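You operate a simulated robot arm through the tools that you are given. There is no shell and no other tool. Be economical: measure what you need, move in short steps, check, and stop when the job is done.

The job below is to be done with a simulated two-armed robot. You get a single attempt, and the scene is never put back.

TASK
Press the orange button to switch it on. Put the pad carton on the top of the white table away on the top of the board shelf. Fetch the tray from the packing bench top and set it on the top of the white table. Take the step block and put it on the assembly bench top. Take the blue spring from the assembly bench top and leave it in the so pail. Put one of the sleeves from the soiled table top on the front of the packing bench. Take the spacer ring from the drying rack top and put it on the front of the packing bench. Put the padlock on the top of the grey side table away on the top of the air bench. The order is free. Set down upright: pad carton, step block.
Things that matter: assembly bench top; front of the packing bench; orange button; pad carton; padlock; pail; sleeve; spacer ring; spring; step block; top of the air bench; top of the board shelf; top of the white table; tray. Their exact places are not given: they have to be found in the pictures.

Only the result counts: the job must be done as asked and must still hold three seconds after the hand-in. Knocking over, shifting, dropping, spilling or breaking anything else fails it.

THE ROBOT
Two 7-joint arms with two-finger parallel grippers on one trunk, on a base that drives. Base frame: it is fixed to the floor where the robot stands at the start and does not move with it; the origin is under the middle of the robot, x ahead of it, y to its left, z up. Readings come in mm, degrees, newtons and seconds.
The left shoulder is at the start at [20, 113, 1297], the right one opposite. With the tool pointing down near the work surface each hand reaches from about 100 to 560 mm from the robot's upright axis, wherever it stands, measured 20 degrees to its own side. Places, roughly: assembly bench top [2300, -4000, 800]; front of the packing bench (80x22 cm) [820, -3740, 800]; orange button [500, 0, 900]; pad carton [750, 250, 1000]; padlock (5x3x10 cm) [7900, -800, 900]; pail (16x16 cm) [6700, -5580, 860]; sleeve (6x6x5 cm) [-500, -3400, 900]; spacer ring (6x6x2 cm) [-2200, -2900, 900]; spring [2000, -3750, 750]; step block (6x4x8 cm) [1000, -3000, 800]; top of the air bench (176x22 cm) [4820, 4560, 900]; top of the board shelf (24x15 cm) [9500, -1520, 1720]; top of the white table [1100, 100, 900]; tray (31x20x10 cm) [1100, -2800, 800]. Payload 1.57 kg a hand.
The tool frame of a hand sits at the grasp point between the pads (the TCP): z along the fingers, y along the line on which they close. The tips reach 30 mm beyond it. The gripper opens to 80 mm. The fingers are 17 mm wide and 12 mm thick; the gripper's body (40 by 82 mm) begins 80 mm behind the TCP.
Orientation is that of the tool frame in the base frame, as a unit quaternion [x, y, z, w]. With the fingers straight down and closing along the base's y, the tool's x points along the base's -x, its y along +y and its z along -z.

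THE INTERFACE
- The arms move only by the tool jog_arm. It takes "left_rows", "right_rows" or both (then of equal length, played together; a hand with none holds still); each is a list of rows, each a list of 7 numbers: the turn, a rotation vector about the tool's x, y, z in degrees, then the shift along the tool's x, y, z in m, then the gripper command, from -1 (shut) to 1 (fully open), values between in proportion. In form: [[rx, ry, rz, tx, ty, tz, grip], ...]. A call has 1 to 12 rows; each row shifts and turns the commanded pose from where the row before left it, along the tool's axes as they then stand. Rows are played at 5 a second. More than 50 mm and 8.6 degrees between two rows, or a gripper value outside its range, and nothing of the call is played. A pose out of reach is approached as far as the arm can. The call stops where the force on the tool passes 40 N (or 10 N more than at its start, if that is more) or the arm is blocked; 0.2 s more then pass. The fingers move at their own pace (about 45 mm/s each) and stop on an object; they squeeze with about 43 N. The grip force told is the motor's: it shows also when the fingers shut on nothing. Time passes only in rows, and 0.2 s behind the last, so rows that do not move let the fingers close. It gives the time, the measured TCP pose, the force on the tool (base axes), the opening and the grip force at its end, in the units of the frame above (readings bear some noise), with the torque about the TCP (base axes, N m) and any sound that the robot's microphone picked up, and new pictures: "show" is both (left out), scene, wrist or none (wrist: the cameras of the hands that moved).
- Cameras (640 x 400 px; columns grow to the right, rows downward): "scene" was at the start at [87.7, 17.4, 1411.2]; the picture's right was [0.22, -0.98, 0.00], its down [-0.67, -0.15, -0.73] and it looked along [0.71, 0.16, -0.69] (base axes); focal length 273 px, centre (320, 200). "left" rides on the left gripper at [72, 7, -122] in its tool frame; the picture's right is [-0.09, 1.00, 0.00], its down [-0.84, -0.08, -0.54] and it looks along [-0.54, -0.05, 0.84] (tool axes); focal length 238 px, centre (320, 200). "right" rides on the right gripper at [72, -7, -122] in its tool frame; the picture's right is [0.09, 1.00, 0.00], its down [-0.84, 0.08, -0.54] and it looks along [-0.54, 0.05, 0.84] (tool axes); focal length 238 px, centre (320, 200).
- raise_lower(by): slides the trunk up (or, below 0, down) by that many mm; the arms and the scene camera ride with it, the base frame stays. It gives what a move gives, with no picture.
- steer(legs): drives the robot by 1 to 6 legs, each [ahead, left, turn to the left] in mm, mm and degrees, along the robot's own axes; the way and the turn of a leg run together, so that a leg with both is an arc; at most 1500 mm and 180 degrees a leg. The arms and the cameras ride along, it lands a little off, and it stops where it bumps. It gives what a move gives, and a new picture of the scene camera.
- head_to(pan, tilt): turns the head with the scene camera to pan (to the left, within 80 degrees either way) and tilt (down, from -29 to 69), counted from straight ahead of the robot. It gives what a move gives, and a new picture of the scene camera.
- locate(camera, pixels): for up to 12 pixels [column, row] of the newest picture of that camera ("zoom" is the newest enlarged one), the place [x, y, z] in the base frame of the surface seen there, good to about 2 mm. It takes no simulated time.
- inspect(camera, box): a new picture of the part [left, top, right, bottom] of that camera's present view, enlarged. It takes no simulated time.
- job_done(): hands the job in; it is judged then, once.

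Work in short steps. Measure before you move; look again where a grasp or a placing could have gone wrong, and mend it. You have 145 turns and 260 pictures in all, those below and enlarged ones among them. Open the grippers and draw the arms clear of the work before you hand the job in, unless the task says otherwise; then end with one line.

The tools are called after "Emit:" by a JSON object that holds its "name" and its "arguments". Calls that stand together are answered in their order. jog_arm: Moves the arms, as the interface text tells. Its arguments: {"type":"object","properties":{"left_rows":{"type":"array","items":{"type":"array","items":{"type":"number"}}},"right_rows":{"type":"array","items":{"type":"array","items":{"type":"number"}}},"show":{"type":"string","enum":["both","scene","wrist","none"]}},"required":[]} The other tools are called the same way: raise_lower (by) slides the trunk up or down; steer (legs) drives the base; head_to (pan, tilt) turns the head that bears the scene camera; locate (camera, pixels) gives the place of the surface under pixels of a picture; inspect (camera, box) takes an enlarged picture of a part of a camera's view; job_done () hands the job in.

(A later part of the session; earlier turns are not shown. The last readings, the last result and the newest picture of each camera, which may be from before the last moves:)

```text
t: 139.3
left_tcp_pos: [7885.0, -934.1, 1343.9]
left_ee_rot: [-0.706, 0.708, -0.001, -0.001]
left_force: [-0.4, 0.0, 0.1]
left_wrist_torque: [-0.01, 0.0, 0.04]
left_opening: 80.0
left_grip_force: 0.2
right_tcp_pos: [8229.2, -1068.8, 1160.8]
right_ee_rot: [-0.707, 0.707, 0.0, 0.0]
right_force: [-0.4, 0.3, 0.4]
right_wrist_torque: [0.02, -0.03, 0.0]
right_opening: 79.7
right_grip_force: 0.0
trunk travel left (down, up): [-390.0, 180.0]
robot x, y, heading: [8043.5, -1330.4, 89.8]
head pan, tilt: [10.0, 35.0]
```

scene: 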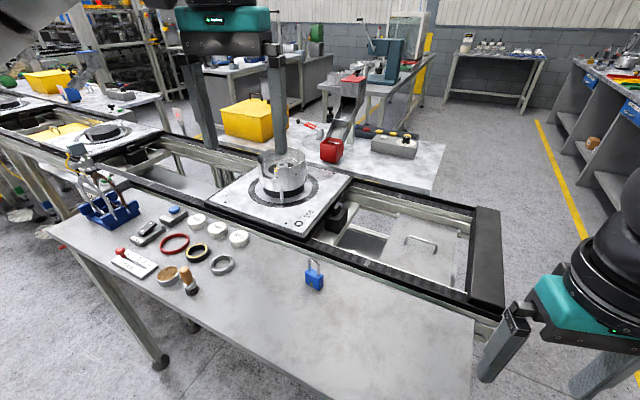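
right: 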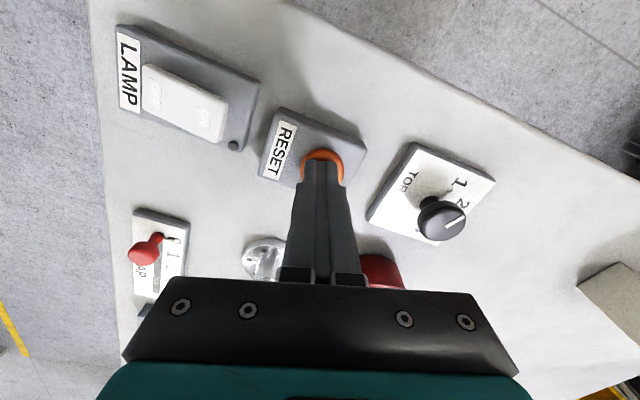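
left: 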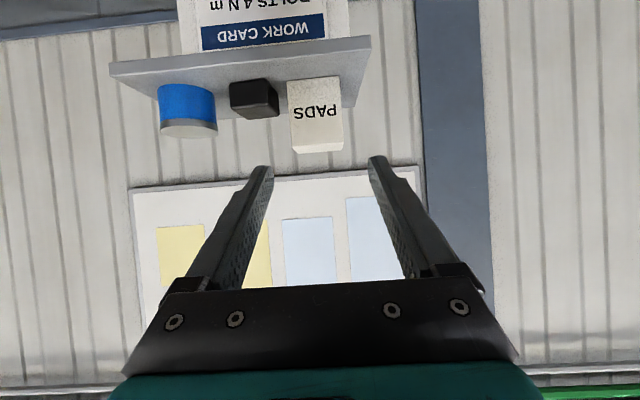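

The padlock is at (315,277). I measure it.

Emit:
{"name": "inspect", "arguments": {"camera": "scene", "box": [280, 245, 350, 301]}}

Emit:
{"name": "locate", "arguments": {"camera": "scene", "pixels": [[315, 280], [315, 300], [380, 390], [315, 262], [165, 357], [190, 290]]}}

```text
7.14 times, centred on (315, 273) of scene
```

zoom: 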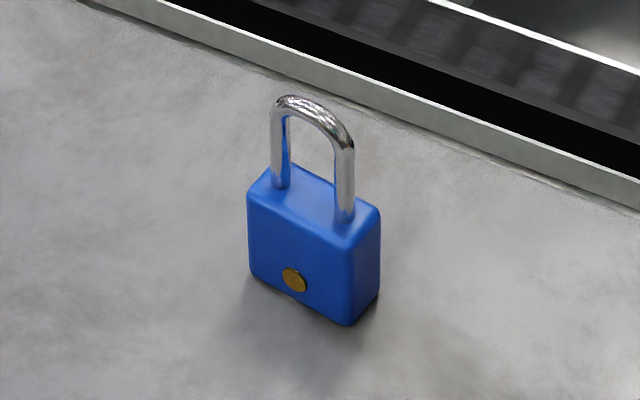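

```text
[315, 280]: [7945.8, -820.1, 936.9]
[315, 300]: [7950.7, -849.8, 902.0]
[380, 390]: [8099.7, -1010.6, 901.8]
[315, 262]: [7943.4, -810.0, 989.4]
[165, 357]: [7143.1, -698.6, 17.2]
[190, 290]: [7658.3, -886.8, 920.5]
```

Emit:
{"name": "locate", "arguments": {"camera": "zoom", "pixels": [[250, 200], [250, 188], [346, 244], [378, 212], [295, 105], [298, 195], [343, 215], [280, 185], [300, 290]]}}

```text
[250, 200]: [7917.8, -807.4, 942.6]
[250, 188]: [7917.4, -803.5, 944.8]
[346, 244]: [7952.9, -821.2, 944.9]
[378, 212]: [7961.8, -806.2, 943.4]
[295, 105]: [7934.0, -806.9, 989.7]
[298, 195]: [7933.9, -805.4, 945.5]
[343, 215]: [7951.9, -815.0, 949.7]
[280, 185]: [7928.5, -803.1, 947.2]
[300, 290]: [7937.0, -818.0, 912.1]
```

Padlock body centre ≈(7940,-803), its 50 mm width at -22.7°. I'll grip it across the width. I shift the base slightly right and 30 ahead, then move the hand over.

Emit:
{"name": "steer", "arguments": {"legs": [[30, -60, 0]]}}

Emit:
{"name": "jog_arm", "arguments": {"left_rows": [[0, 0, 7.6, 0, 0, 0.04, 1], [0, 0, 7.6, 0, 0, 0.05, 1], [0, 0, 7.5, 0, 0, 0.05, 1], [0, 0, 0, 0, 0, 0.05, 1], [0, 0, 0, 0, 0, 0.05, 1]], "show": "none"}}

```text
t: 140.3
left_tcp_pos: [7946.7, -905.1, 1343.7]
left_ee_rot: [0.707, -0.707, 0.001, 0.001]
left_force: [0.2, 0.3, -0.7]
left_wrist_torque: [0.01, 0.01, -0.04]
left_opening: 80.1
left_grip_force: 0.0
right_tcp_pos: [8289.5, -1040.6, 1162.0]
right_ee_rot: [-0.706, 0.708, 0.0, 0.0]
right_force: [0.4, -0.4, -0.3]
right_wrist_torque: [0.02, 0.01, 0.01]
right_opening: 79.8
right_grip_force: 0.0
trunk travel left (down, up): [-390.0, 180.0]
robot x, y, heading: [8106.2, -1297.4, 90.0]
head pan, tilt: [10.0, 35.0]
```

scene: 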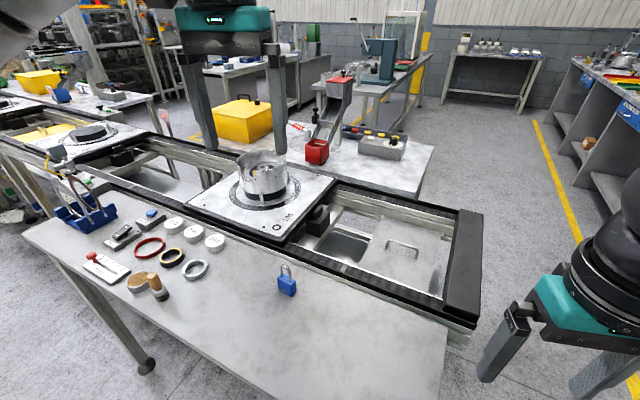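

```text
t: 141.5
left_tcp_pos: [7942.3, -903.1, 1101.3]
left_ee_rot: [-0.555, 0.832, -0.001, 0.001]
left_force: [-0.4, -0.3, 0.4]
left_wrist_torque: [0.01, 0.01, 0.02]
left_opening: 79.8
left_grip_force: 0.1
right_tcp_pos: [8288.3, -1039.9, 1162.5]
right_ee_rot: [-0.706, 0.708, 0.001, 0.0]
right_force: [-1.7, -0.8, 0.5]
right_wrist_torque: [0.0, 0.02, -0.01]
right_opening: 80.0
right_grip_force: 0.1
trunk travel left (down, up): [-390.0, 180.0]
robot x, y, heading: [8107.7, -1294.3, 89.9]
head pan, tilt: [10.0, 35.0]
```

Emit:
{"name": "jog_arm", "arguments": {"left_rows": [[0, 0, 0, -0.046, 0.0205, 0, 1], [0, 0, 0, -0.046, 0.0205, 0, 1], [0, 0, 0, 0, 0, 0.05, 1], [0, 0, 0, 0, 0, 0, 1]], "show": "wrist"}}

```text
refused: row 1 steps farther than a row can; nothing moved
```

The step was slightly too long; I split it over three rows.

Emit:
{"name": "jog_arm", "arguments": {"left_rows": [[0, 0, 0, -0.0306, 0.0137, 0, 1], [0, 0, 0, -0.0306, 0.0137, 0, 1], [0, 0, 0, -0.0306, 0.0137, 0, 1], [0, 0, 0, 0, 0, 0.05, 1], [0, 0, 0, 0, 0, 0, 1]], "show": "wrist"}}

```text
t: 142.7
left_tcp_pos: [7940.6, -805.9, 1050.8]
left_ee_rot: [-0.554, 0.832, -0.001, 0.0]
left_force: [-0.5, -0.4, -0.7]
left_wrist_torque: [0.0, 0.01, 0.03]
left_opening: 79.8
left_grip_force: 0.1
right_tcp_pos: [8288.2, -1040.1, 1161.9]
right_ee_rot: [-0.707, 0.707, 0.0, 0.0]
right_force: [-0.4, 0.3, 0.5]
right_wrist_torque: [0.0, 0.04, 0.02]
right_opening: 80.2
right_grip_force: 0.0
trunk travel left (down, up): [-390.0, 180.0]
robot x, y, heading: [8104.6, -1302.0, 89.7]
head pan, tilt: [10.0, 35.0]
```

left: 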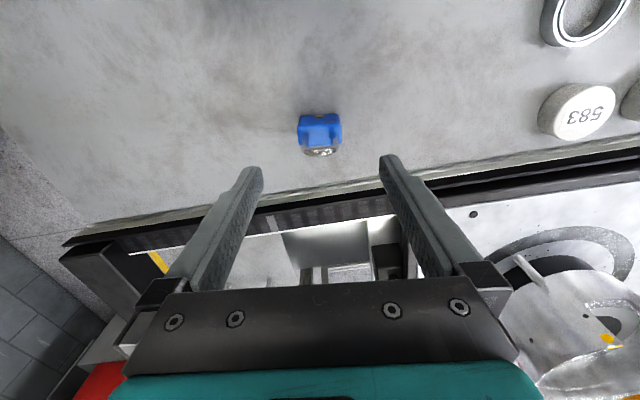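

Aligned at column 320. I check the body's centre with the wrist camera.

Emit:
{"name": "locate", "arguments": {"camera": "left", "pixels": [[320, 120], [320, 132], [301, 130], [340, 128], [320, 152]]}}

```text
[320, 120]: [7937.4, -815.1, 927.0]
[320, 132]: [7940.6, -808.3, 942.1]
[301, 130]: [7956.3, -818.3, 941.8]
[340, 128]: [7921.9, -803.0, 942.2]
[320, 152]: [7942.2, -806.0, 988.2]
```

Centred on it. I descend to z≈938 and close.

Emit:
{"name": "jog_arm", "arguments": {"left_rows": [[0, 0, 0, 0, 0, 0.04, 1], [0, 0, 0, 0, 0, 0.04, 1], [0, 0, 0, 0, 0, 0.031, 1], [0, 0, 0, 0, 0, 0, -1], [0, 0, 0, 0, 0, 0, -1], [0, 0, 0, 0, 0, 0, -1], [0, 0, 0, 0, 0, 0, -1], [0, 0, 0, 0, 0, -0.04, -1], [0, 0, 0, 0, 0, -0.05, -1], [0, 0, 0, 0, 0, -0.05, -1], [0, 0, 0, 0.03, 0, -0.04, -1], [0, 0, 0, 0.04, 0, 0, -1]], "show": "wrist"}}

```text
t: 145.3
left_tcp_pos: [7916.7, -869.6, 1121.6]
left_ee_rot: [-0.555, 0.832, -0.001, -0.001]
left_force: [0.7, 0.3, -1.0]
left_wrist_torque: [0.02, -0.02, 0.05]
left_opening: 43.4
left_grip_force: 43.0
right_tcp_pos: [8288.2, -1040.5, 1162.4]
right_ee_rot: [-0.706, 0.708, 0.0, 0.0]
right_force: [-0.2, -0.1, -0.6]
right_wrist_torque: [-0.03, -0.02, -0.02]
right_opening: 80.0
right_grip_force: 0.1
trunk travel left (down, up): [-390.0, 180.0]
robot x, y, heading: [8104.9, -1299.8, 89.9]
head pan, tilt: [10.0, 35.0]
```

left: 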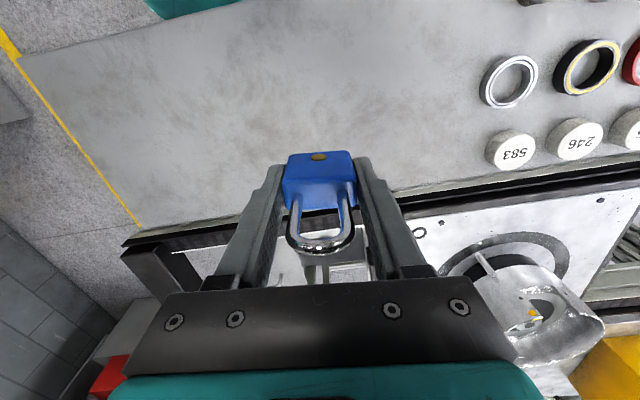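

Padlock is held. Now to the air bench at (4820,4560). I look over the north aisle and measure its bounds.

Emit:
{"name": "head_to", "arguments": {"pan": -10, "tilt": 15}}

Emit:
{"name": "locate", "arguments": {"camera": "scene", "pixels": [[330, 215], [310, 175], [350, 190], [365, 160], [430, 260], [470, 240], [300, 160], [260, 165], [420, 200], [240, 150]]}}

Emit:
{"name": "head_to", "arguments": {"pan": 30, "tilt": 5}}

```text
t: 146.1
left_tcp_pos: [7915.6, -869.7, 1121.2]
left_ee_rot: [-0.555, 0.832, -0.001, 0.0]
left_force: [-0.1, -0.5, -0.8]
left_wrist_torque: [0.01, 0.03, 0.01]
left_opening: 43.6
left_grip_force: 43.1
right_tcp_pos: [8288.7, -1039.6, 1161.4]
right_ee_rot: [-0.706, 0.708, 0.0, 0.001]
right_force: [-0.2, 0.8, 0.0]
right_wrist_torque: [0.0, 0.03, 0.0]
right_opening: 80.1
right_grip_force: 0.0
trunk travel left (down, up): [-390.0, 180.0]
robot x, y, heading: [8108.5, -1299.6, 89.8]
head pan, tilt: [-10.0, 15.0]
```

scene: 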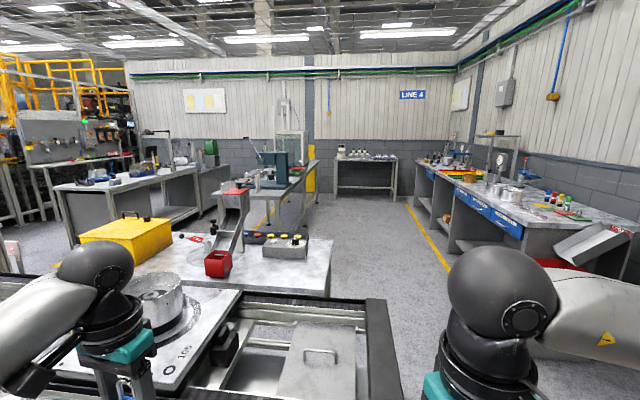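

```text
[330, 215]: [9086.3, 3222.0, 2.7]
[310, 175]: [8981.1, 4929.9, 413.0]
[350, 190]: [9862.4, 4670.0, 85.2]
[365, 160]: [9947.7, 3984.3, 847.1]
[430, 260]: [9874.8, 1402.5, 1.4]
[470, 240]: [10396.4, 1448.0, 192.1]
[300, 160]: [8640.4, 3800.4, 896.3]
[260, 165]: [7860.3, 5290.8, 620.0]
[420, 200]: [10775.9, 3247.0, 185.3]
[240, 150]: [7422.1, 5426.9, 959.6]
```

```text
t: 147.2
left_tcp_pos: [7916.7, -868.8, 1120.9]
left_ee_rot: [-0.554, 0.832, -0.001, 0.0]
left_force: [0.4, 0.8, -0.8]
left_wrist_torque: [-0.01, 0.01, -0.01]
left_opening: 43.2
left_grip_force: 42.7
right_tcp_pos: [8288.1, -1039.4, 1162.0]
right_ee_rot: [-0.706, 0.708, -0.001, -0.001]
right_force: [0.8, -0.4, 0.2]
right_wrist_torque: [0.04, 0.01, 0.0]
right_opening: 79.9
right_grip_force: 0.1
trunk travel left (down, up): [-390.0, 180.0]
robot x, y, heading: [8105.1, -1297.1, 90.0]
head pan, tilt: [30.0, 5.0]
```

scene: 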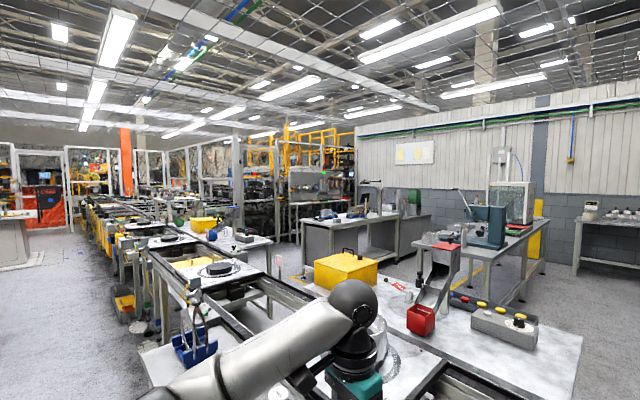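

I locate the northern benches to identify the air bench.

Emit:
{"name": "locate", "arguments": {"camera": "scene", "pixels": [[340, 222], [310, 225], [390, 215], [425, 210], [460, 240], [540, 225], [290, 205], [345, 200], [420, 250], [305, 265]]}}

Emit:
{"name": "inspect", "arguments": {"camera": "scene", "box": [240, 140, 480, 290]}}

```text
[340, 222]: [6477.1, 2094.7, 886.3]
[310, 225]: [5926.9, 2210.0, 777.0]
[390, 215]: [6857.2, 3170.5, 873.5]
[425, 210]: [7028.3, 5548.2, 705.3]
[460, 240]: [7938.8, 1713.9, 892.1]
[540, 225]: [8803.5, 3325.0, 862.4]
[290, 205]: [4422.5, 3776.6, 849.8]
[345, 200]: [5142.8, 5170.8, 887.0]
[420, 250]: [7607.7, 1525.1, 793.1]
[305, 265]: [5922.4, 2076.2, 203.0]
```

```text
2.67 times, centred on (360, 215) of scene
```

zoom: 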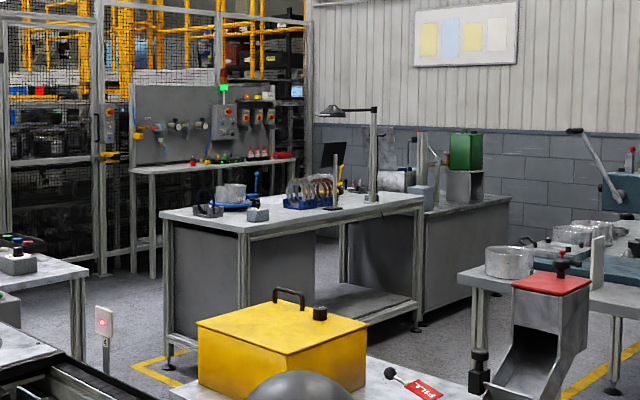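

The bench with the valve panel is the air bench. I drive around the line's east end: right 600, then ahead to y≈1000, and look west.

Emit:
{"name": "steer", "arguments": {"legs": [[-100, 0, 0], [0, -700, 0], [1490, 0, 0], [900, 0, 0]]}}

Emit:
{"name": "head_to", "arguments": {"pan": 60, "tilt": 18}}

```text
t: 163.1
left_tcp_pos: [8542.9, 1397.3, 1119.7]
left_ee_rot: [-0.575, 0.818, -0.002, -0.001]
left_force: [0.5, -0.3, -2.2]
left_wrist_torque: [-0.03, 0.03, 0.0]
left_opening: 43.5
left_grip_force: 42.7
right_tcp_pos: [8922.4, 1246.1, 1162.8]
right_ee_rot: [0.724, -0.69, 0.0, 0.0]
right_force: [-1.3, 0.7, 0.1]
right_wrist_torque: [-0.02, -0.01, 0.01]
right_opening: 80.0
right_grip_force: 0.0
trunk travel left (down, up): [-390.0, 180.0]
robot x, y, heading: [8754.1, 976.7, 92.9]
head pan, tilt: [30.0, 5.0]
```

scene: 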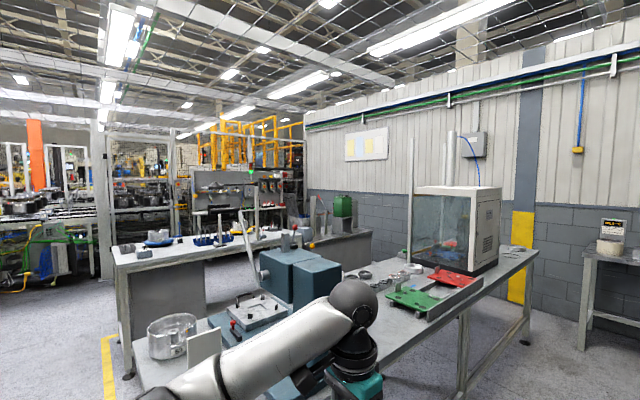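

```text
t: 164.0
left_tcp_pos: [8542.9, 1396.9, 1121.0]
left_ee_rot: [-0.575, 0.818, -0.002, -0.001]
left_force: [-1.0, -0.2, -2.4]
left_wrist_torque: [0.03, -0.04, -0.01]
left_opening: 43.5
left_grip_force: 43.1
right_tcp_pos: [8922.1, 1244.7, 1162.2]
right_ee_rot: [0.724, -0.69, 0.0, 0.0]
right_force: [0.1, 0.6, -0.2]
right_wrist_torque: [0.02, -0.01, 0.0]
right_opening: 80.1
right_grip_force: 0.0
trunk travel left (down, up): [-390.0, 180.0]
robot x, y, heading: [8756.8, 978.2, 92.7]
head pan, tilt: [60.0, 18.0]
```

scene: 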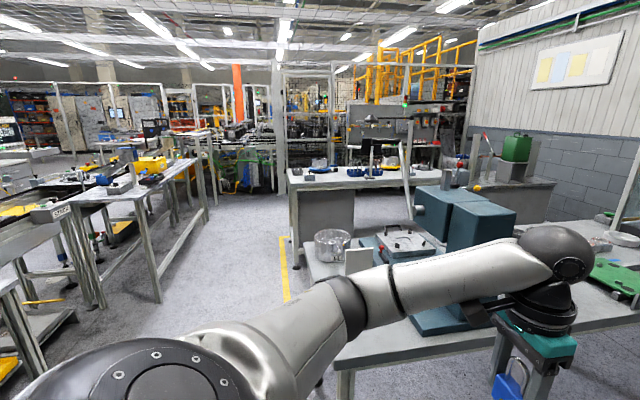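

There is a lane west between the line tables and the benches. I measure its bounds.

Emit:
{"name": "locate", "arguments": {"camera": "scene", "pixels": [[160, 298], [207, 218], [297, 262], [285, 190], [240, 190], [285, 245], [320, 378], [105, 300], [345, 370], [400, 165], [345, 165]]}}

Emit:
{"name": "inspect", "arguments": {"camera": "scene", "box": [180, 90, 500, 290]}}

```text
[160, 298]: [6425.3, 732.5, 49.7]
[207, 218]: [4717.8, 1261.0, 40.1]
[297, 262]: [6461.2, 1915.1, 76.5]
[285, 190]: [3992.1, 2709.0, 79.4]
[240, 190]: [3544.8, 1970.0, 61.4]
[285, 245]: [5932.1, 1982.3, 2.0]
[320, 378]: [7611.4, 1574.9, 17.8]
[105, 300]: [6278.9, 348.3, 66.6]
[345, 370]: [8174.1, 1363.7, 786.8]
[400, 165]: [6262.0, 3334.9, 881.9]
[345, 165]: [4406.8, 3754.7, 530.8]
```

```text
2.00 times, centred on (340, 190) of scene
```

zoom: 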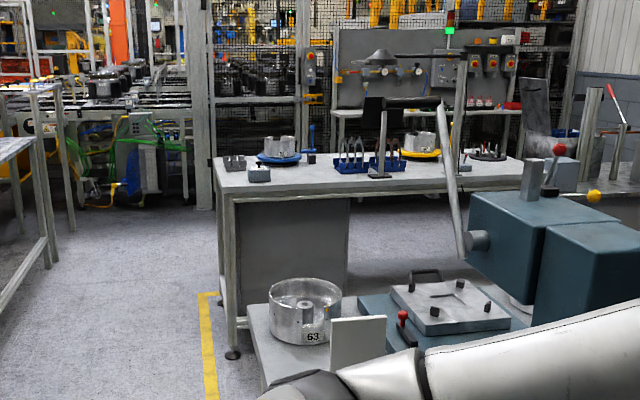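

I turn to heading ≈163° (along the lane), shift left 300 to keep clear of the near bench, and go two legs west.

Emit:
{"name": "steer", "arguments": {"legs": [[0, 0, 70], [0, 300, 0], [1490, 0, 0]]}}

Emit:
{"name": "head_to", "arguments": {"pan": -20, "tilt": 15}}

```text
t: 176.2
left_tcp_pos: [6755.0, 983.5, 1121.0]
left_ee_rot: [0.95, -0.312, 0.001, -0.001]
left_force: [0.3, -0.2, -1.5]
left_wrist_torque: [0.0, -0.03, 0.01]
left_opening: 43.3
left_grip_force: 43.2
right_tcp_pos: [7009.3, 1303.9, 1161.6]
right_ee_rot: [0.993, -0.12, 0.0, 0.0]
right_force: [0.0, -0.2, 0.0]
right_wrist_torque: [-0.03, 0.02, 0.01]
right_opening: 80.0
right_grip_force: 0.2
trunk travel left (down, up): [-390.0, 180.0]
robot x, y, heading: [7216.0, 1066.6, 166.1]
head pan, tilt: [60.0, 18.0]
```

scene: 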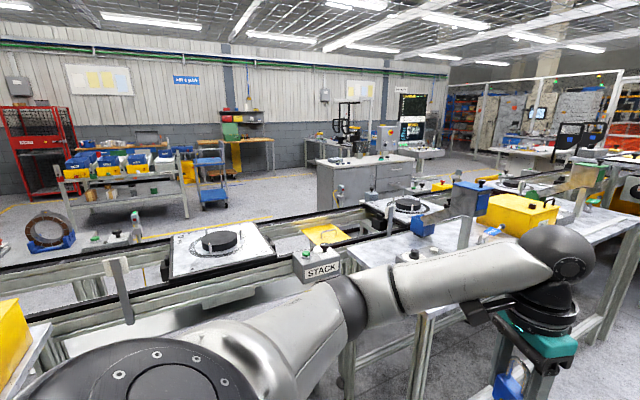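

```text
t: 177.8
left_tcp_pos: [6754.2, 983.8, 1121.0]
left_ee_rot: [0.95, -0.312, 0.001, 0.0]
left_force: [0.6, 0.1, -1.9]
left_wrist_torque: [-0.02, 0.04, -0.01]
left_opening: 43.4
left_grip_force: 42.5
right_tcp_pos: [7009.0, 1303.4, 1161.5]
right_ee_rot: [0.993, -0.121, 0.0, 0.001]
right_force: [-1.0, 0.5, -0.1]
right_wrist_torque: [0.0, 0.03, 0.0]
right_opening: 80.3
right_grip_force: 0.1
trunk travel left (down, up): [-390.0, 180.0]
robot x, y, heading: [7223.2, 1062.5, 166.2]
head pan, tilt: [-20.0, 15.0]
```

scene: 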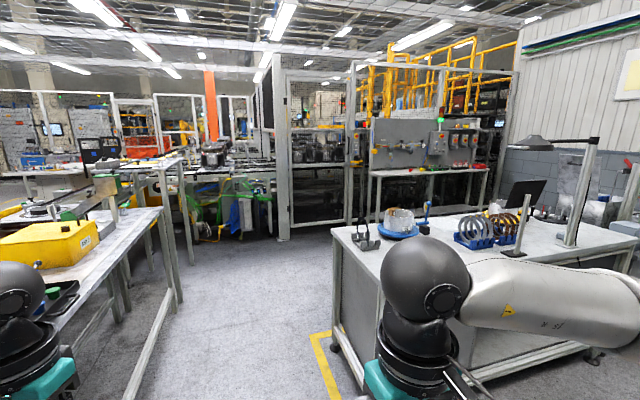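

Emit:
{"name": "locate", "arguments": {"camera": "scene", "pixels": [[135, 390], [180, 300], [190, 262], [338, 350], [330, 335], [280, 238], [370, 200], [490, 195], [372, 175], [487, 168], [430, 205], [440, 150]]}}

```text
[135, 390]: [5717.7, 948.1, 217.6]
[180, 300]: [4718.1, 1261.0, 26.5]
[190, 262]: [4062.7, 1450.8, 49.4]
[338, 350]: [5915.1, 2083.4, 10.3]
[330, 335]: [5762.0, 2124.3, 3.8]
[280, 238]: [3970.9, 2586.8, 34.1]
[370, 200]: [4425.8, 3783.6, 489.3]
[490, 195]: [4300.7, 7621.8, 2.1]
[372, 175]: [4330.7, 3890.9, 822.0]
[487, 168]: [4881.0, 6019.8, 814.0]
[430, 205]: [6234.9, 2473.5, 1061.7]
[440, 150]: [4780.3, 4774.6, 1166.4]
```

Lane margins are about 550 mm each side on heading 163°. I go west 1490+600, then sidestep north toward the air bench, stopping short of it.

Emit:
{"name": "steer", "arguments": {"legs": [[0, 0, -3.2], [1490, 0, 0], [600, 0, 0], [300, -1187, 0], [250, -1186, 0]]}}

Emit:
{"name": "head_to", "arguments": {"pan": 10, "tilt": 25}}

```text
t: 200.0
left_tcp_pos: [4983.4, 4074.9, 1121.0]
left_ee_rot: [0.939, -0.345, 0.001, 0.0]
left_force: [0.3, -0.1, -0.4]
left_wrist_torque: [0.02, 0.04, 0.03]
left_opening: 43.3
left_grip_force: 42.7
right_tcp_pos: [5258.3, 4375.4, 1162.2]
right_ee_rot: [0.988, -0.156, 0.0, 0.0]
right_force: [0.0, -0.1, -0.5]
right_wrist_torque: [0.05, 0.0, -0.05]
right_opening: 80.0
right_grip_force: 0.1
trunk travel left (down, up): [-390.0, 180.0]
robot x, y, heading: [5452.9, 4123.3, 162.3]
head pan, tilt: [-20.0, 15.0]
```

scene: 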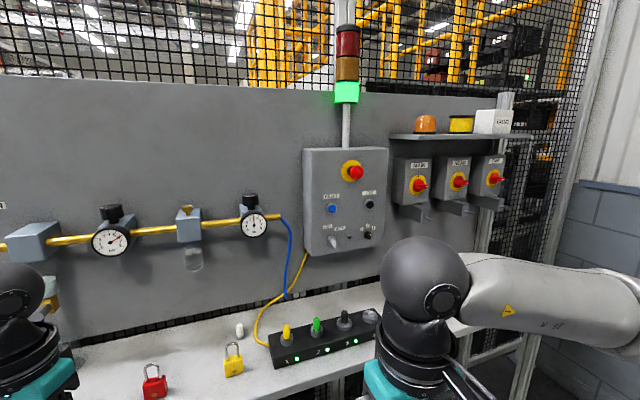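

```text
t: 201.0
left_tcp_pos: [4982.2, 4073.8, 1121.8]
left_ee_rot: [0.938, -0.345, 0.001, -0.001]
left_force: [0.7, 0.4, -1.2]
left_wrist_torque: [0.01, -0.02, -0.03]
left_opening: 43.3
left_grip_force: 43.2
right_tcp_pos: [5259.1, 4375.9, 1161.6]
right_ee_rot: [0.988, -0.155, 0.0, 0.0]
right_force: [-0.2, 0.3, 0.0]
right_wrist_torque: [0.01, 0.01, -0.03]
right_opening: 79.9
right_grip_force: 0.1
trunk travel left (down, up): [-390.0, 180.0]
robot x, y, heading: [5452.0, 4125.8, 162.0]
head pan, tilt: [10.0, 25.0]
```

scene: 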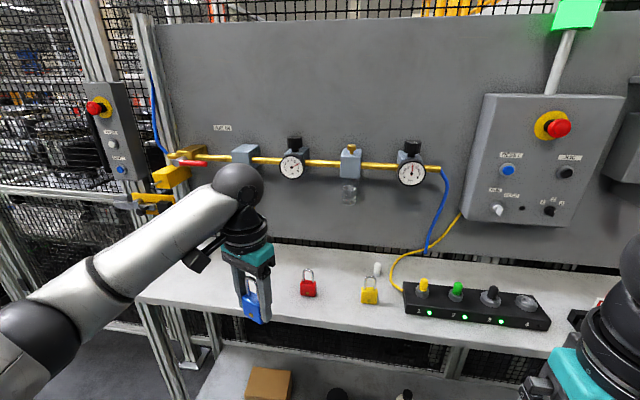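

Air bench found; other padlocks stand on it. I measure free space left of the red padlock.

Emit:
{"name": "locate", "arguments": {"camera": "scene", "pixels": [[190, 280], [215, 290], [335, 290], [308, 292], [335, 320], [340, 265], [140, 300], [345, 330], [230, 313], [200, 265]]}}

```text
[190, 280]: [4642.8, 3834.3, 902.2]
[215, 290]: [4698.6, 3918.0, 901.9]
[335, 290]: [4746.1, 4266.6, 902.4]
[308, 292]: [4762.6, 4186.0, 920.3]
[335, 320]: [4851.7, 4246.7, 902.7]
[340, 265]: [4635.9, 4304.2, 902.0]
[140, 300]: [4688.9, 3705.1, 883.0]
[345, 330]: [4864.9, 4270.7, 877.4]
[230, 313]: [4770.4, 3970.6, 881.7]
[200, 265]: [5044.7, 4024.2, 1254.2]
```

The top is at z=902; I'll set the padlock at (4700,4050). I drive 215 ahead and 140 left.

Emit:
{"name": "steer", "arguments": {"legs": [[215, 140, 0]]}}

```text
t: 202.8
left_tcp_pos: [4737.5, 4006.5, 1120.5]
left_ee_rot: [0.938, -0.347, 0.001, 0.0]
left_force: [-0.5, 0.2, -0.6]
left_wrist_torque: [0.01, -0.03, 0.04]
left_opening: 43.3
left_grip_force: 42.6
right_tcp_pos: [5013.4, 4307.6, 1161.8]
right_ee_rot: [0.988, -0.156, 0.001, 0.0]
right_force: [0.3, -0.1, -0.8]
right_wrist_torque: [0.0, 0.01, 0.04]
right_opening: 80.1
right_grip_force: 0.1
trunk travel left (down, up): [-390.0, 180.0]
robot x, y, heading: [5204.2, 4055.1, 162.1]
head pan, tilt: [10.0, 25.0]
```

scene: 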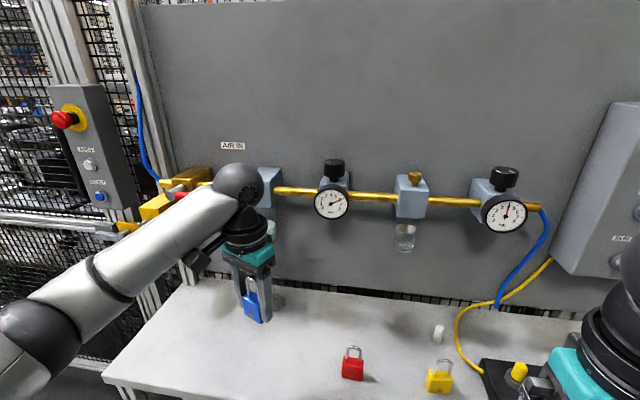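

I move 40 mm deeper over the bench and lower to near contact.

Emit:
{"name": "jog_arm", "arguments": {"left_rows": [[0, 0, 0, -0.033, 0.023, 0.02, -1], [0, 0, 0, 0, 0, 0.045, -1], [0, 0, 0, 0, 0, 0.045, -1], [0, 0, 0, 0, 0, 0.04, -1], [0, 0, 0, 0, 0, 0.02, -1], [0, 0, 0, 0, 0, 0.005, -1], [0, 0, 0, 0, 0, 0.003, -1], [0, 0, 0, 0, 0, 0, -1]]}}

```text
t: 204.6
left_tcp_pos: [4698.3, 4010.9, 942.1]
left_ee_rot: [0.938, -0.346, 0.001, -0.001]
left_force: [-0.2, 0.3, -0.2]
left_wrist_torque: [-0.02, 0.0, 0.01]
left_opening: 43.3
left_grip_force: 43.7
right_tcp_pos: [5014.8, 4307.1, 1161.7]
right_ee_rot: [0.988, -0.156, -0.001, 0.0]
right_force: [1.2, -0.2, 0.5]
right_wrist_torque: [0.0, -0.02, -0.03]
right_opening: 80.2
right_grip_force: 0.1
trunk travel left (down, up): [-390.0, 180.0]
robot x, y, heading: [5208.0, 4055.0, 162.0]
head pan, tilt: [10.0, 25.0]
```

scene: 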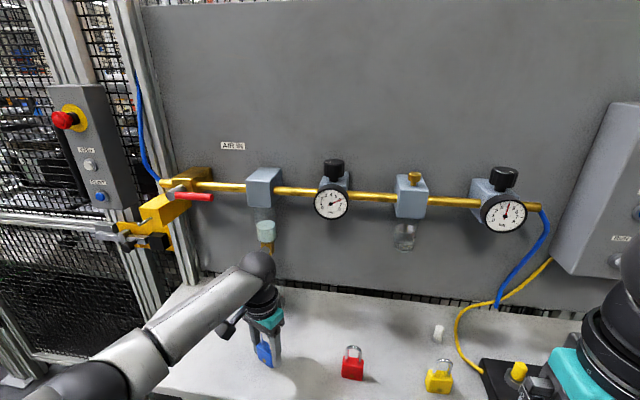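
left: 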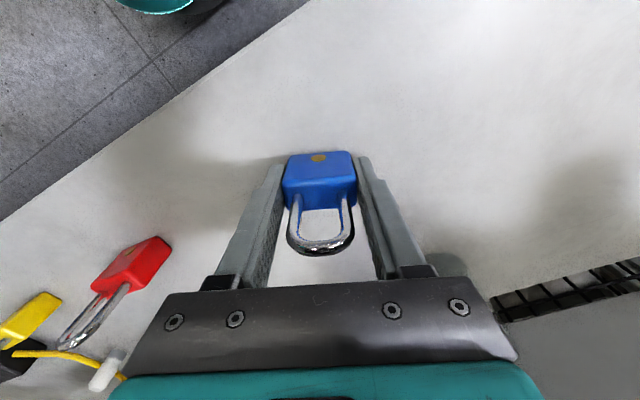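

I lower the last 2–3 mm, open, and lift straight up.

Emit:
{"name": "jog_arm", "arguments": {"left_rows": [[0, 0, 0, 0, 0, 0.001, -1], [0, 0, 0, 0, 0, 0.001, -1], [0, 0, 0, 0, 0, 0.001, -1], [0, 0, 0, 0, 0, 0, -1], [0, 0, 0, 0, 0, 0, 1], [0, 0, 0, 0, 0, 0, 1], [0, 0, 0, 0, 0, 0, 1], [0, 0, 0, 0, 0, -0.03, 1], [0, 0, 0, 0, 0, -0.05, 1], [0, 0, 0, 0, 0, -0.05, 1], [0, 0, 0, 0, 0, -0.05, 1]], "show": "both"}}

```text
t: 207.0
left_tcp_pos: [4694.9, 4016.2, 1119.6]
left_ee_rot: [0.938, -0.347, 0.002, 0.0]
left_force: [0.1, -0.1, 0.4]
left_wrist_torque: [0.02, 0.0, -0.01]
left_opening: 80.2
left_grip_force: 0.0
right_tcp_pos: [5014.5, 4307.7, 1162.4]
right_ee_rot: [0.988, -0.156, -0.001, 0.0]
right_force: [-0.1, -0.7, 0.5]
right_wrist_torque: [0.0, 0.01, -0.02]
right_opening: 79.8
right_grip_force: 0.1
trunk travel left (down, up): [-390.0, 180.0]
robot x, y, heading: [5203.7, 4054.7, 162.0]
head pan, tilt: [10.0, 25.0]
```

scene: 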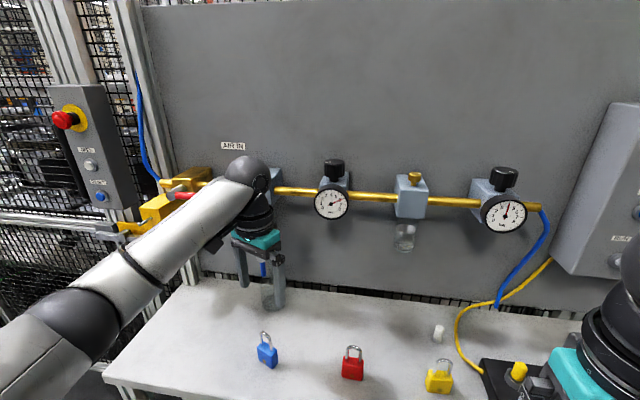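
left: 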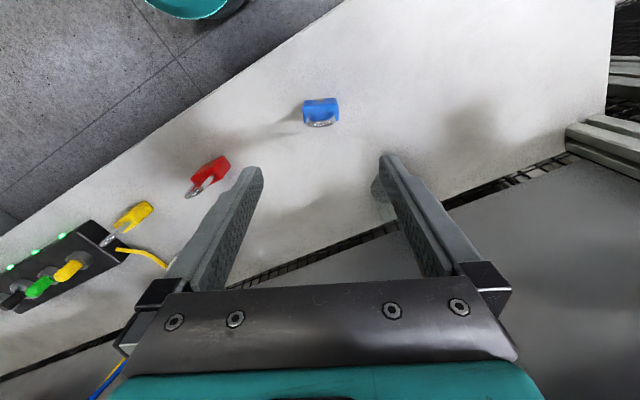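

The padlock stands on the air bench. I retract, back away and return the way I came: south past the bench, then backwards east along the lane.

Emit:
{"name": "jog_arm", "arguments": {"left_rows": [[0, 0, -7.5, 0, 0, 0, 1], [0, 0, -7.5, 0, 0, 0, 1], [0, 0, -7.5, 0.03, 0, 0, 1], [0, 0, 0, 0.04, 0, 0, 1], [0, 0, 0, 0.04, 0, 0, 1]], "show": "none"}}

Emit:
{"name": "steer", "arguments": {"legs": [[-400, 0, 0], [-330, 1093, 0], [0, 1093, 0]]}}

```text
t: 208.2
left_tcp_pos: [4796.9, 3972.2, 1119.0]
left_ee_rot: [0.988, -0.156, 0.0, -0.001]
left_force: [0.0, 0.3, 0.0]
left_wrist_torque: [0.04, 0.01, -0.01]
left_opening: 80.1
left_grip_force: 0.1
right_tcp_pos: [5016.4, 4308.2, 1162.1]
right_ee_rot: [0.988, -0.156, 0.0, 0.0]
right_force: [0.1, -0.1, -0.8]
right_wrist_torque: [0.02, 0.07, -0.02]
right_opening: 80.2
right_grip_force: 0.1
trunk travel left (down, up): [-390.0, 180.0]
robot x, y, heading: [5206.5, 4057.9, 162.3]
head pan, tilt: [10.0, 25.0]
```

```text
t: 221.4
left_tcp_pos: [4880.8, 1606.7, 1118.8]
left_ee_rot: [0.992, -0.13, 0.001, 0.0]
left_force: [0.0, -0.8, -0.8]
left_wrist_torque: [0.0, 0.01, -0.03]
left_opening: 80.0
left_grip_force: 0.1
right_tcp_pos: [5081.3, 1952.1, 1161.4]
right_ee_rot: [0.992, -0.129, 0.0, 0.0]
right_force: [0.7, -0.7, -1.2]
right_wrist_torque: [0.0, -0.02, 0.03]
right_opening: 79.7
right_grip_force: 0.1
trunk travel left (down, up): [-390.0, 180.0]
robot x, y, heading: [5284.2, 1709.3, 165.2]
head pan, tilt: [10.0, 25.0]
```

scene: 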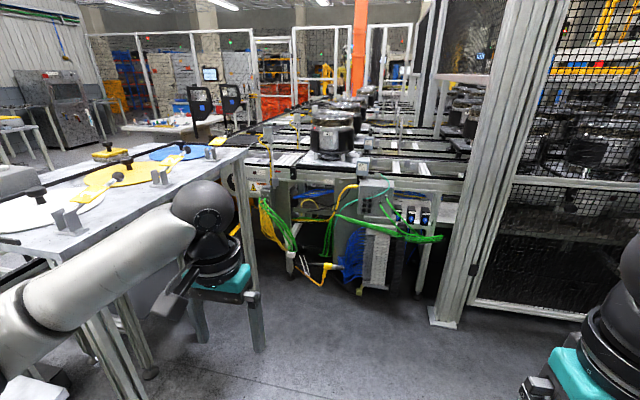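

I straighten to 162.7° and reverse east along the lane's middle.

Emit:
{"name": "steer", "arguments": {"legs": [[0, 0, -2.5], [-1022, 21, 0], [-1022, 21, 0]]}}

```text
t: 231.8
left_tcp_pos: [6782.6, 1002.2, 1118.3]
left_ee_rot: [0.989, -0.148, 0.002, 0.0]
left_force: [-0.7, 0.9, -0.2]
left_wrist_torque: [0.02, 0.02, -0.03]
left_opening: 80.0
left_grip_force: 0.0
right_tcp_pos: [6992.6, 1340.1, 1162.0]
right_ee_rot: [0.989, -0.145, 0.001, 0.0]
right_force: [0.6, -0.2, 0.6]
right_wrist_torque: [0.0, 0.06, 0.02]
right_opening: 80.1
right_grip_force: 0.1
trunk travel left (down, up): [-390.0, 180.0]
robot x, y, heading: [7191.5, 1090.2, 162.9]
head pan, tilt: [10.0, 25.0]
```

scene: 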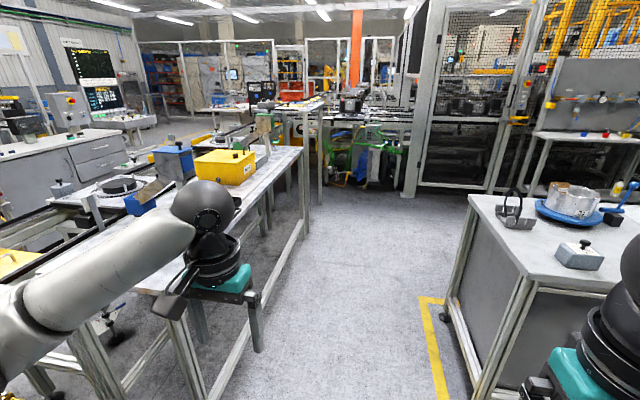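

I continue back to x≈8850, turn to face west, and slide south around the line's end.

Emit:
{"name": "steer", "arguments": {"legs": [[-843, -81, 0], [-843, -81, 0], [0, 0, 17], [0, 1250, 0], [300, 1250, 0]]}}

```text
t: 253.6
left_tcp_pos: [8379.0, -2033.1, 1118.1]
left_ee_rot: [0.999, 0.044, 0.002, 0.0]
left_force: [0.6, 0.0, 0.3]
left_wrist_torque: [0.0, -0.02, -0.04]
left_opening: 80.0
left_grip_force: 0.0
right_tcp_pos: [8449.5, -1639.9, 1162.7]
right_ee_rot: [0.999, 0.045, 0.0, 0.0]
right_force: [0.0, 0.4, 0.3]
right_wrist_torque: [0.01, 0.03, 0.03]
right_opening: 80.0
right_grip_force: 0.1
trunk travel left (down, up): [-390.0, 180.0]
robot x, y, heading: [8725.5, -1796.9, -174.7]
head pan, tilt: [10.0, 25.0]
```

scene: 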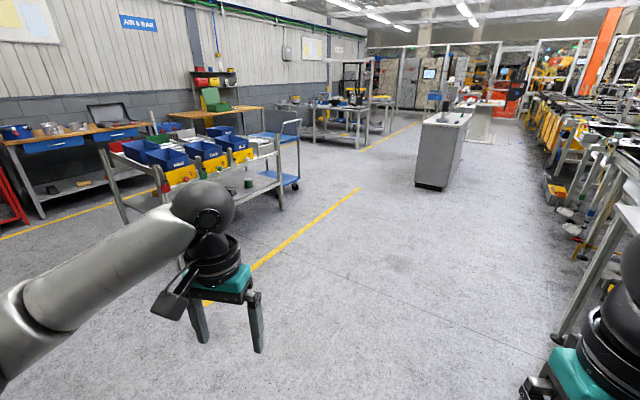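

I head west along the aisle (y≈-1950), staying south of the console.

Emit:
{"name": "steer", "arguments": {"legs": [[0, 0, -5.3], [1490, 90, 0], [1490, 70, 0]]}}

Emit:
{"name": "head_to", "arguments": {"pan": 20, "tilt": 20}}

```text
t: 268.4
left_tcp_pos: [5406.3, -2098.6, 1119.4]
left_ee_rot: [1.0, -0.024, 0.002, 0.0]
left_force: [-0.6, 0.5, -0.5]
left_wrist_torque: [-0.02, 0.0, 0.01]
left_opening: 80.0
left_grip_force: 0.0
right_tcp_pos: [5529.5, -1717.3, 1161.8]
right_ee_rot: [1.0, -0.022, 0.0, 0.0]
right_force: [-0.6, 0.0, 0.2]
right_wrist_torque: [-0.03, 0.01, 0.04]
right_opening: 79.9
right_grip_force: 0.0
trunk travel left (down, up): [-390.0, 180.0]
robot x, y, heading: [5777.5, -1910.8, 177.4]
head pan, tilt: [10.0, 25.0]
```

scene: 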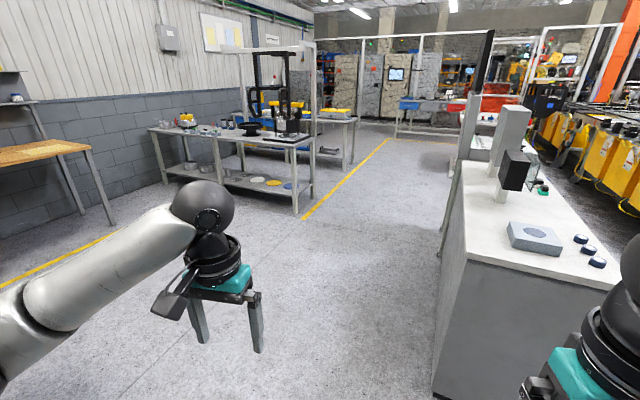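

```text
t: 269.1
left_tcp_pos: [5405.5, -2099.3, 1118.4]
left_ee_rot: [1.0, -0.023, 0.0, 0.0]
left_force: [1.2, 0.2, -0.9]
left_wrist_torque: [0.02, 0.0, 0.0]
left_opening: 80.1
left_grip_force: 0.0
right_tcp_pos: [5528.2, -1717.6, 1162.3]
right_ee_rot: [1.0, -0.023, 0.0, -0.001]
right_force: [-0.5, 0.2, 0.6]
right_wrist_torque: [-0.01, -0.02, -0.01]
right_opening: 79.9
right_grip_force: 0.1
trunk travel left (down, up): [-390.0, 180.0]
robot x, y, heading: [5783.3, -1910.0, 177.5]
head pan, tilt: [20.0, 20.0]
```

scene: 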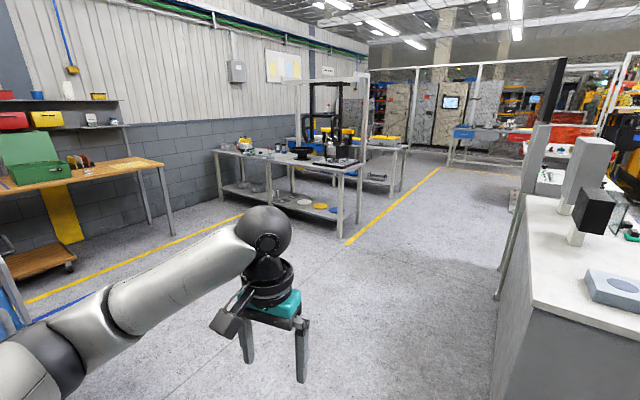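

Emit:
{"name": "locate", "arguments": {"camera": "scene", "pixels": [[345, 240], [400, 190], [498, 295], [515, 200], [437, 170], [490, 390], [470, 165], [340, 165], [230, 160]]}}

Emit:
{"name": "inspect", "arguments": {"camera": "scene", "box": [190, 60, 510, 260]}}

```text
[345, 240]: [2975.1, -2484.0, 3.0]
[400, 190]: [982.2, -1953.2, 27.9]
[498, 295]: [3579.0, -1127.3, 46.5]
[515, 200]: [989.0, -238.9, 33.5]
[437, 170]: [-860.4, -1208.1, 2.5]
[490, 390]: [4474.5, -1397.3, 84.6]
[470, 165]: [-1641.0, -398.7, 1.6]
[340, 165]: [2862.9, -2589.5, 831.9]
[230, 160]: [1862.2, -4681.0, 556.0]
```

```text
2.00 times, centred on (350, 160) of scene
```

zoom: 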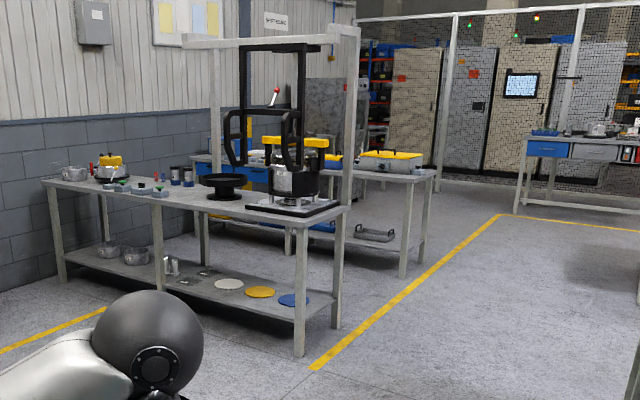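

Bounds are clear (console to y≈-1400, benches from y≈-1950/-2480). I continue west to about (100,-1450).

Emit:
{"name": "steer", "arguments": {"legs": [[0, 0, 2.5], [1490, 0, 0], [1485, -100, 0], [1470, -280, 0], [1250, -50, 0]]}}

Emit:
{"name": "head_to", "arguments": {"pan": 40, "tilt": 20}}

```text
t: 296.9
left_tcp_pos: [-275.0, -1352.7, 1118.9]
left_ee_rot: [1.0, -0.025, 0.001, -0.001]
left_force: [0.0, 0.1, 0.6]
left_wrist_torque: [-0.01, 0.01, -0.02]
left_opening: 80.1
left_grip_force: 0.1
right_tcp_pos: [-153.0, -971.4, 1162.4]
right_ee_rot: [1.0, -0.024, 0.001, -0.001]
right_force: [-0.1, 0.0, -0.2]
right_wrist_torque: [0.01, -0.03, -0.01]
right_opening: 80.0
right_grip_force: 0.0
trunk travel left (down, up): [-390.0, 180.0]
robot x, y, heading: [99.8, -1166.3, 177.4]
head pan, tilt: [20.0, 20.0]
```

scene: 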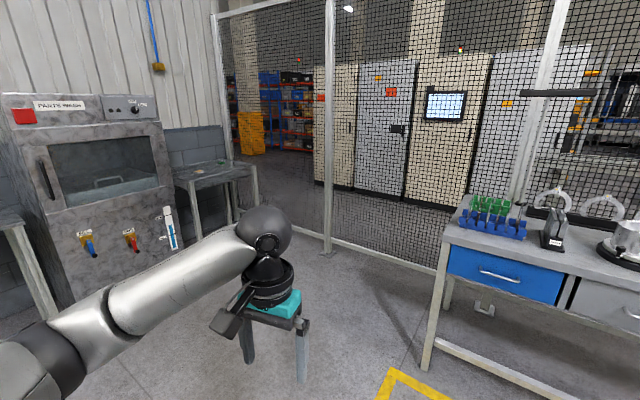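

```text
t: 297.7
left_tcp_pos: [-276.1, -1351.4, 1118.3]
left_ee_rot: [1.0, -0.024, 0.001, 0.0]
left_force: [-0.3, -1.2, -0.3]
left_wrist_torque: [-0.02, 0.0, 0.02]
left_opening: 79.9
left_grip_force: 0.1
right_tcp_pos: [-152.0, -971.3, 1162.0]
right_ee_rot: [1.0, -0.024, 0.0, 0.001]
right_force: [-0.2, 0.2, 1.2]
right_wrist_torque: [0.01, 0.0, -0.01]
right_opening: 80.3
right_grip_force: 0.0
trunk travel left (down, up): [-390.0, 180.0]
robot x, y, heading: [97.1, -1165.5, 177.2]
head pan, tilt: [40.0, 20.0]
```

scene: 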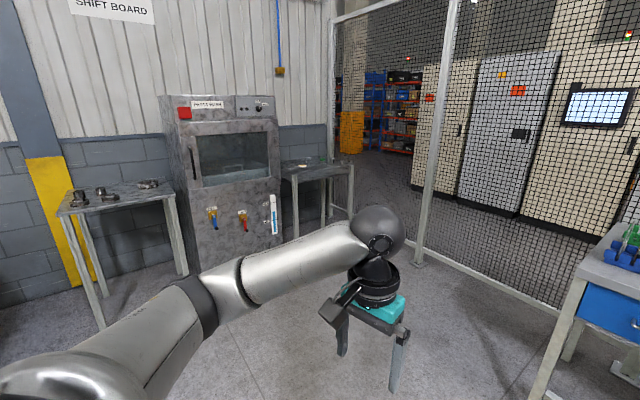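

The soiled table is at (110,195), the drying rack at (315,168). I measure them and zoom.

Emit:
{"name": "locate", "arguments": {"camera": "scene", "pixels": [[100, 205], [150, 187], [72, 200], [170, 193], [300, 168], [325, 165], [353, 163], [282, 170], [418, 262], [350, 215], [185, 275], [240, 245]]}}

Emit:
{"name": "inspect", "arguments": {"camera": "scene", "box": [270, 140, 370, 200]}}

Emit:
{"name": "inspect", "arguments": {"camera": "scene", "box": [40, 160, 200, 260]}}

```text
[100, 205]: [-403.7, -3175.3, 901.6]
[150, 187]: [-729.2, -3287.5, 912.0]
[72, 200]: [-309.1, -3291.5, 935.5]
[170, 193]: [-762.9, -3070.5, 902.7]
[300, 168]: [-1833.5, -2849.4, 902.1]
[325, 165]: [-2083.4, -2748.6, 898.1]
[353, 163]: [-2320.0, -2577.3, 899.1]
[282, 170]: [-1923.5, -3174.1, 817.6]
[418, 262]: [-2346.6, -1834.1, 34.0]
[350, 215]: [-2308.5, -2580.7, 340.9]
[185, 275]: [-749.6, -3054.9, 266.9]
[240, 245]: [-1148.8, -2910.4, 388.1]
```

```text
6.40 times, centred on (320, 170) of scene
```

zoom: 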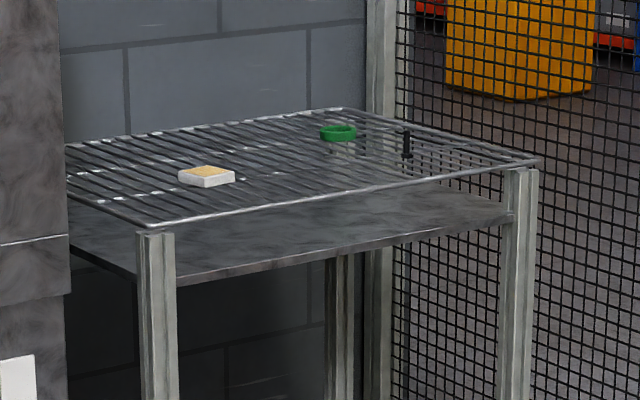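

```text
4.00 times, centred on (120, 210) of scene
```

zoom: 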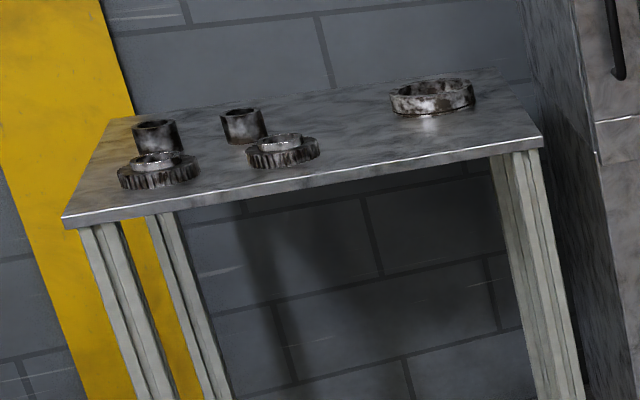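

Sleeves and the green ring are visible. I turn to face the wall (heading ≈-106°) and go diagonally to about (-1700,-2150) before the rack.

Emit:
{"name": "steer", "arguments": {"legs": [[0, 0, 76.8], [720, -715, 0], [720, -715, 0]]}}

Emit:
{"name": "head_to", "arguments": {"pan": -15, "tilt": 30}}

```text
t: 311.1
left_tcp_pos: [-1504.5, -2616.4, 1118.3]
left_ee_rot: [0.786, 0.618, 0.002, -0.002]
left_force: [-0.4, -0.1, -0.4]
left_wrist_torque: [-0.03, -0.02, 0.02]
left_opening: 79.9
left_grip_force: 0.2
right_tcp_pos: [-1854.1, -2423.1, 1161.8]
right_ee_rot: [0.785, 0.62, 0.0, 0.0]
right_force: [0.1, 0.0, -0.2]
right_wrist_torque: [0.0, -0.01, -0.01]
right_opening: 79.9
right_grip_force: 0.0
trunk travel left (down, up): [-390.0, 180.0]
robot x, y, heading: [-1618.8, -2211.7, -103.3]
head pan, tilt: [40.0, 20.0]
```

scene: 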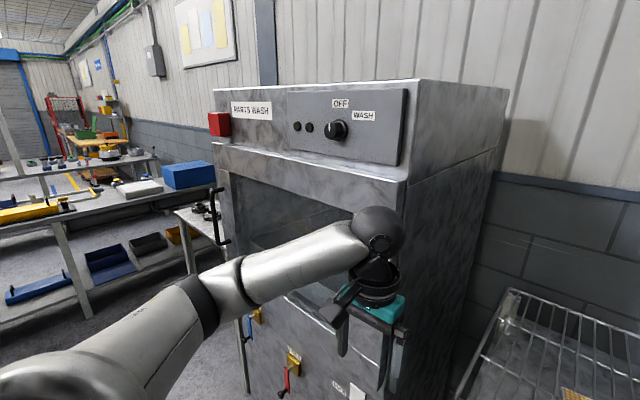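

```text
t: 312.3
left_tcp_pos: [-1504.6, -2616.1, 1118.4]
left_ee_rot: [0.786, 0.619, 0.002, -0.001]
left_force: [-0.1, 0.2, -0.4]
left_wrist_torque: [-0.01, 0.03, -0.01]
left_opening: 80.1
left_grip_force: 0.0
right_tcp_pos: [-1855.6, -2423.5, 1162.7]
right_ee_rot: [0.785, 0.619, -0.001, 0.0]
right_force: [0.3, -0.7, -1.1]
right_wrist_torque: [0.0, 0.0, 0.03]
right_opening: 80.1
right_grip_force: 0.1
trunk travel left (down, up): [-390.0, 180.0]
robot x, y, heading: [-1622.0, -2213.8, -103.5]
head pan, tilt: [-15.0, 30.0]
```

scene: 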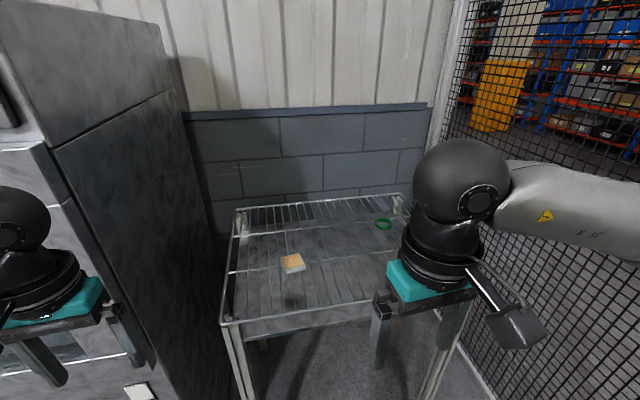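

The left hand is near the washer's front, so care is needed. I measure the ring and rack edges.

Emit:
{"name": "locate", "arguments": {"camera": "scene", "pixels": [[383, 226], [375, 224], [391, 224], [383, 219], [225, 323], [300, 312], [362, 300], [50, 150], [168, 90], [293, 262], [236, 210], [55, 205]]}}

Emit:
{"name": "inspect", "arguments": {"camera": "scene", "box": [360, 205, 408, 235]}}

```text
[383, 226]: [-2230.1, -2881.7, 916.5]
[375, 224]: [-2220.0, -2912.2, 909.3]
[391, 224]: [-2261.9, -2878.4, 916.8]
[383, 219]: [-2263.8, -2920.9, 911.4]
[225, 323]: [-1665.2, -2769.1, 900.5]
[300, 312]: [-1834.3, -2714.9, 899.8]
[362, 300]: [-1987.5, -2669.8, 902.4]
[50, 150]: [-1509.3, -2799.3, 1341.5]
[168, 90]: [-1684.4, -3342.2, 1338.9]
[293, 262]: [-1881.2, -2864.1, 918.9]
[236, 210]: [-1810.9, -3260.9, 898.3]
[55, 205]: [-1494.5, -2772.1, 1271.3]
```

```text
13.33 times, centred on (384, 220) of scene
```

zoom: 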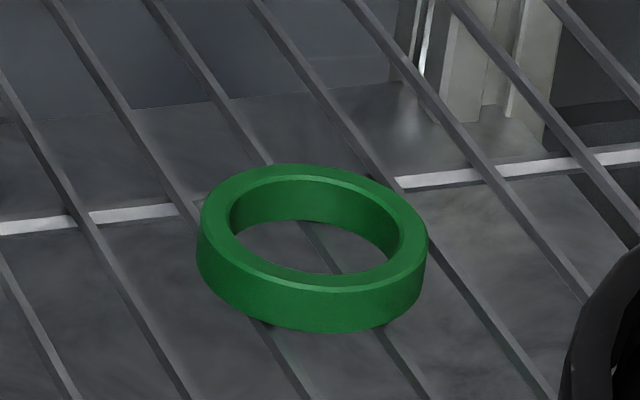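

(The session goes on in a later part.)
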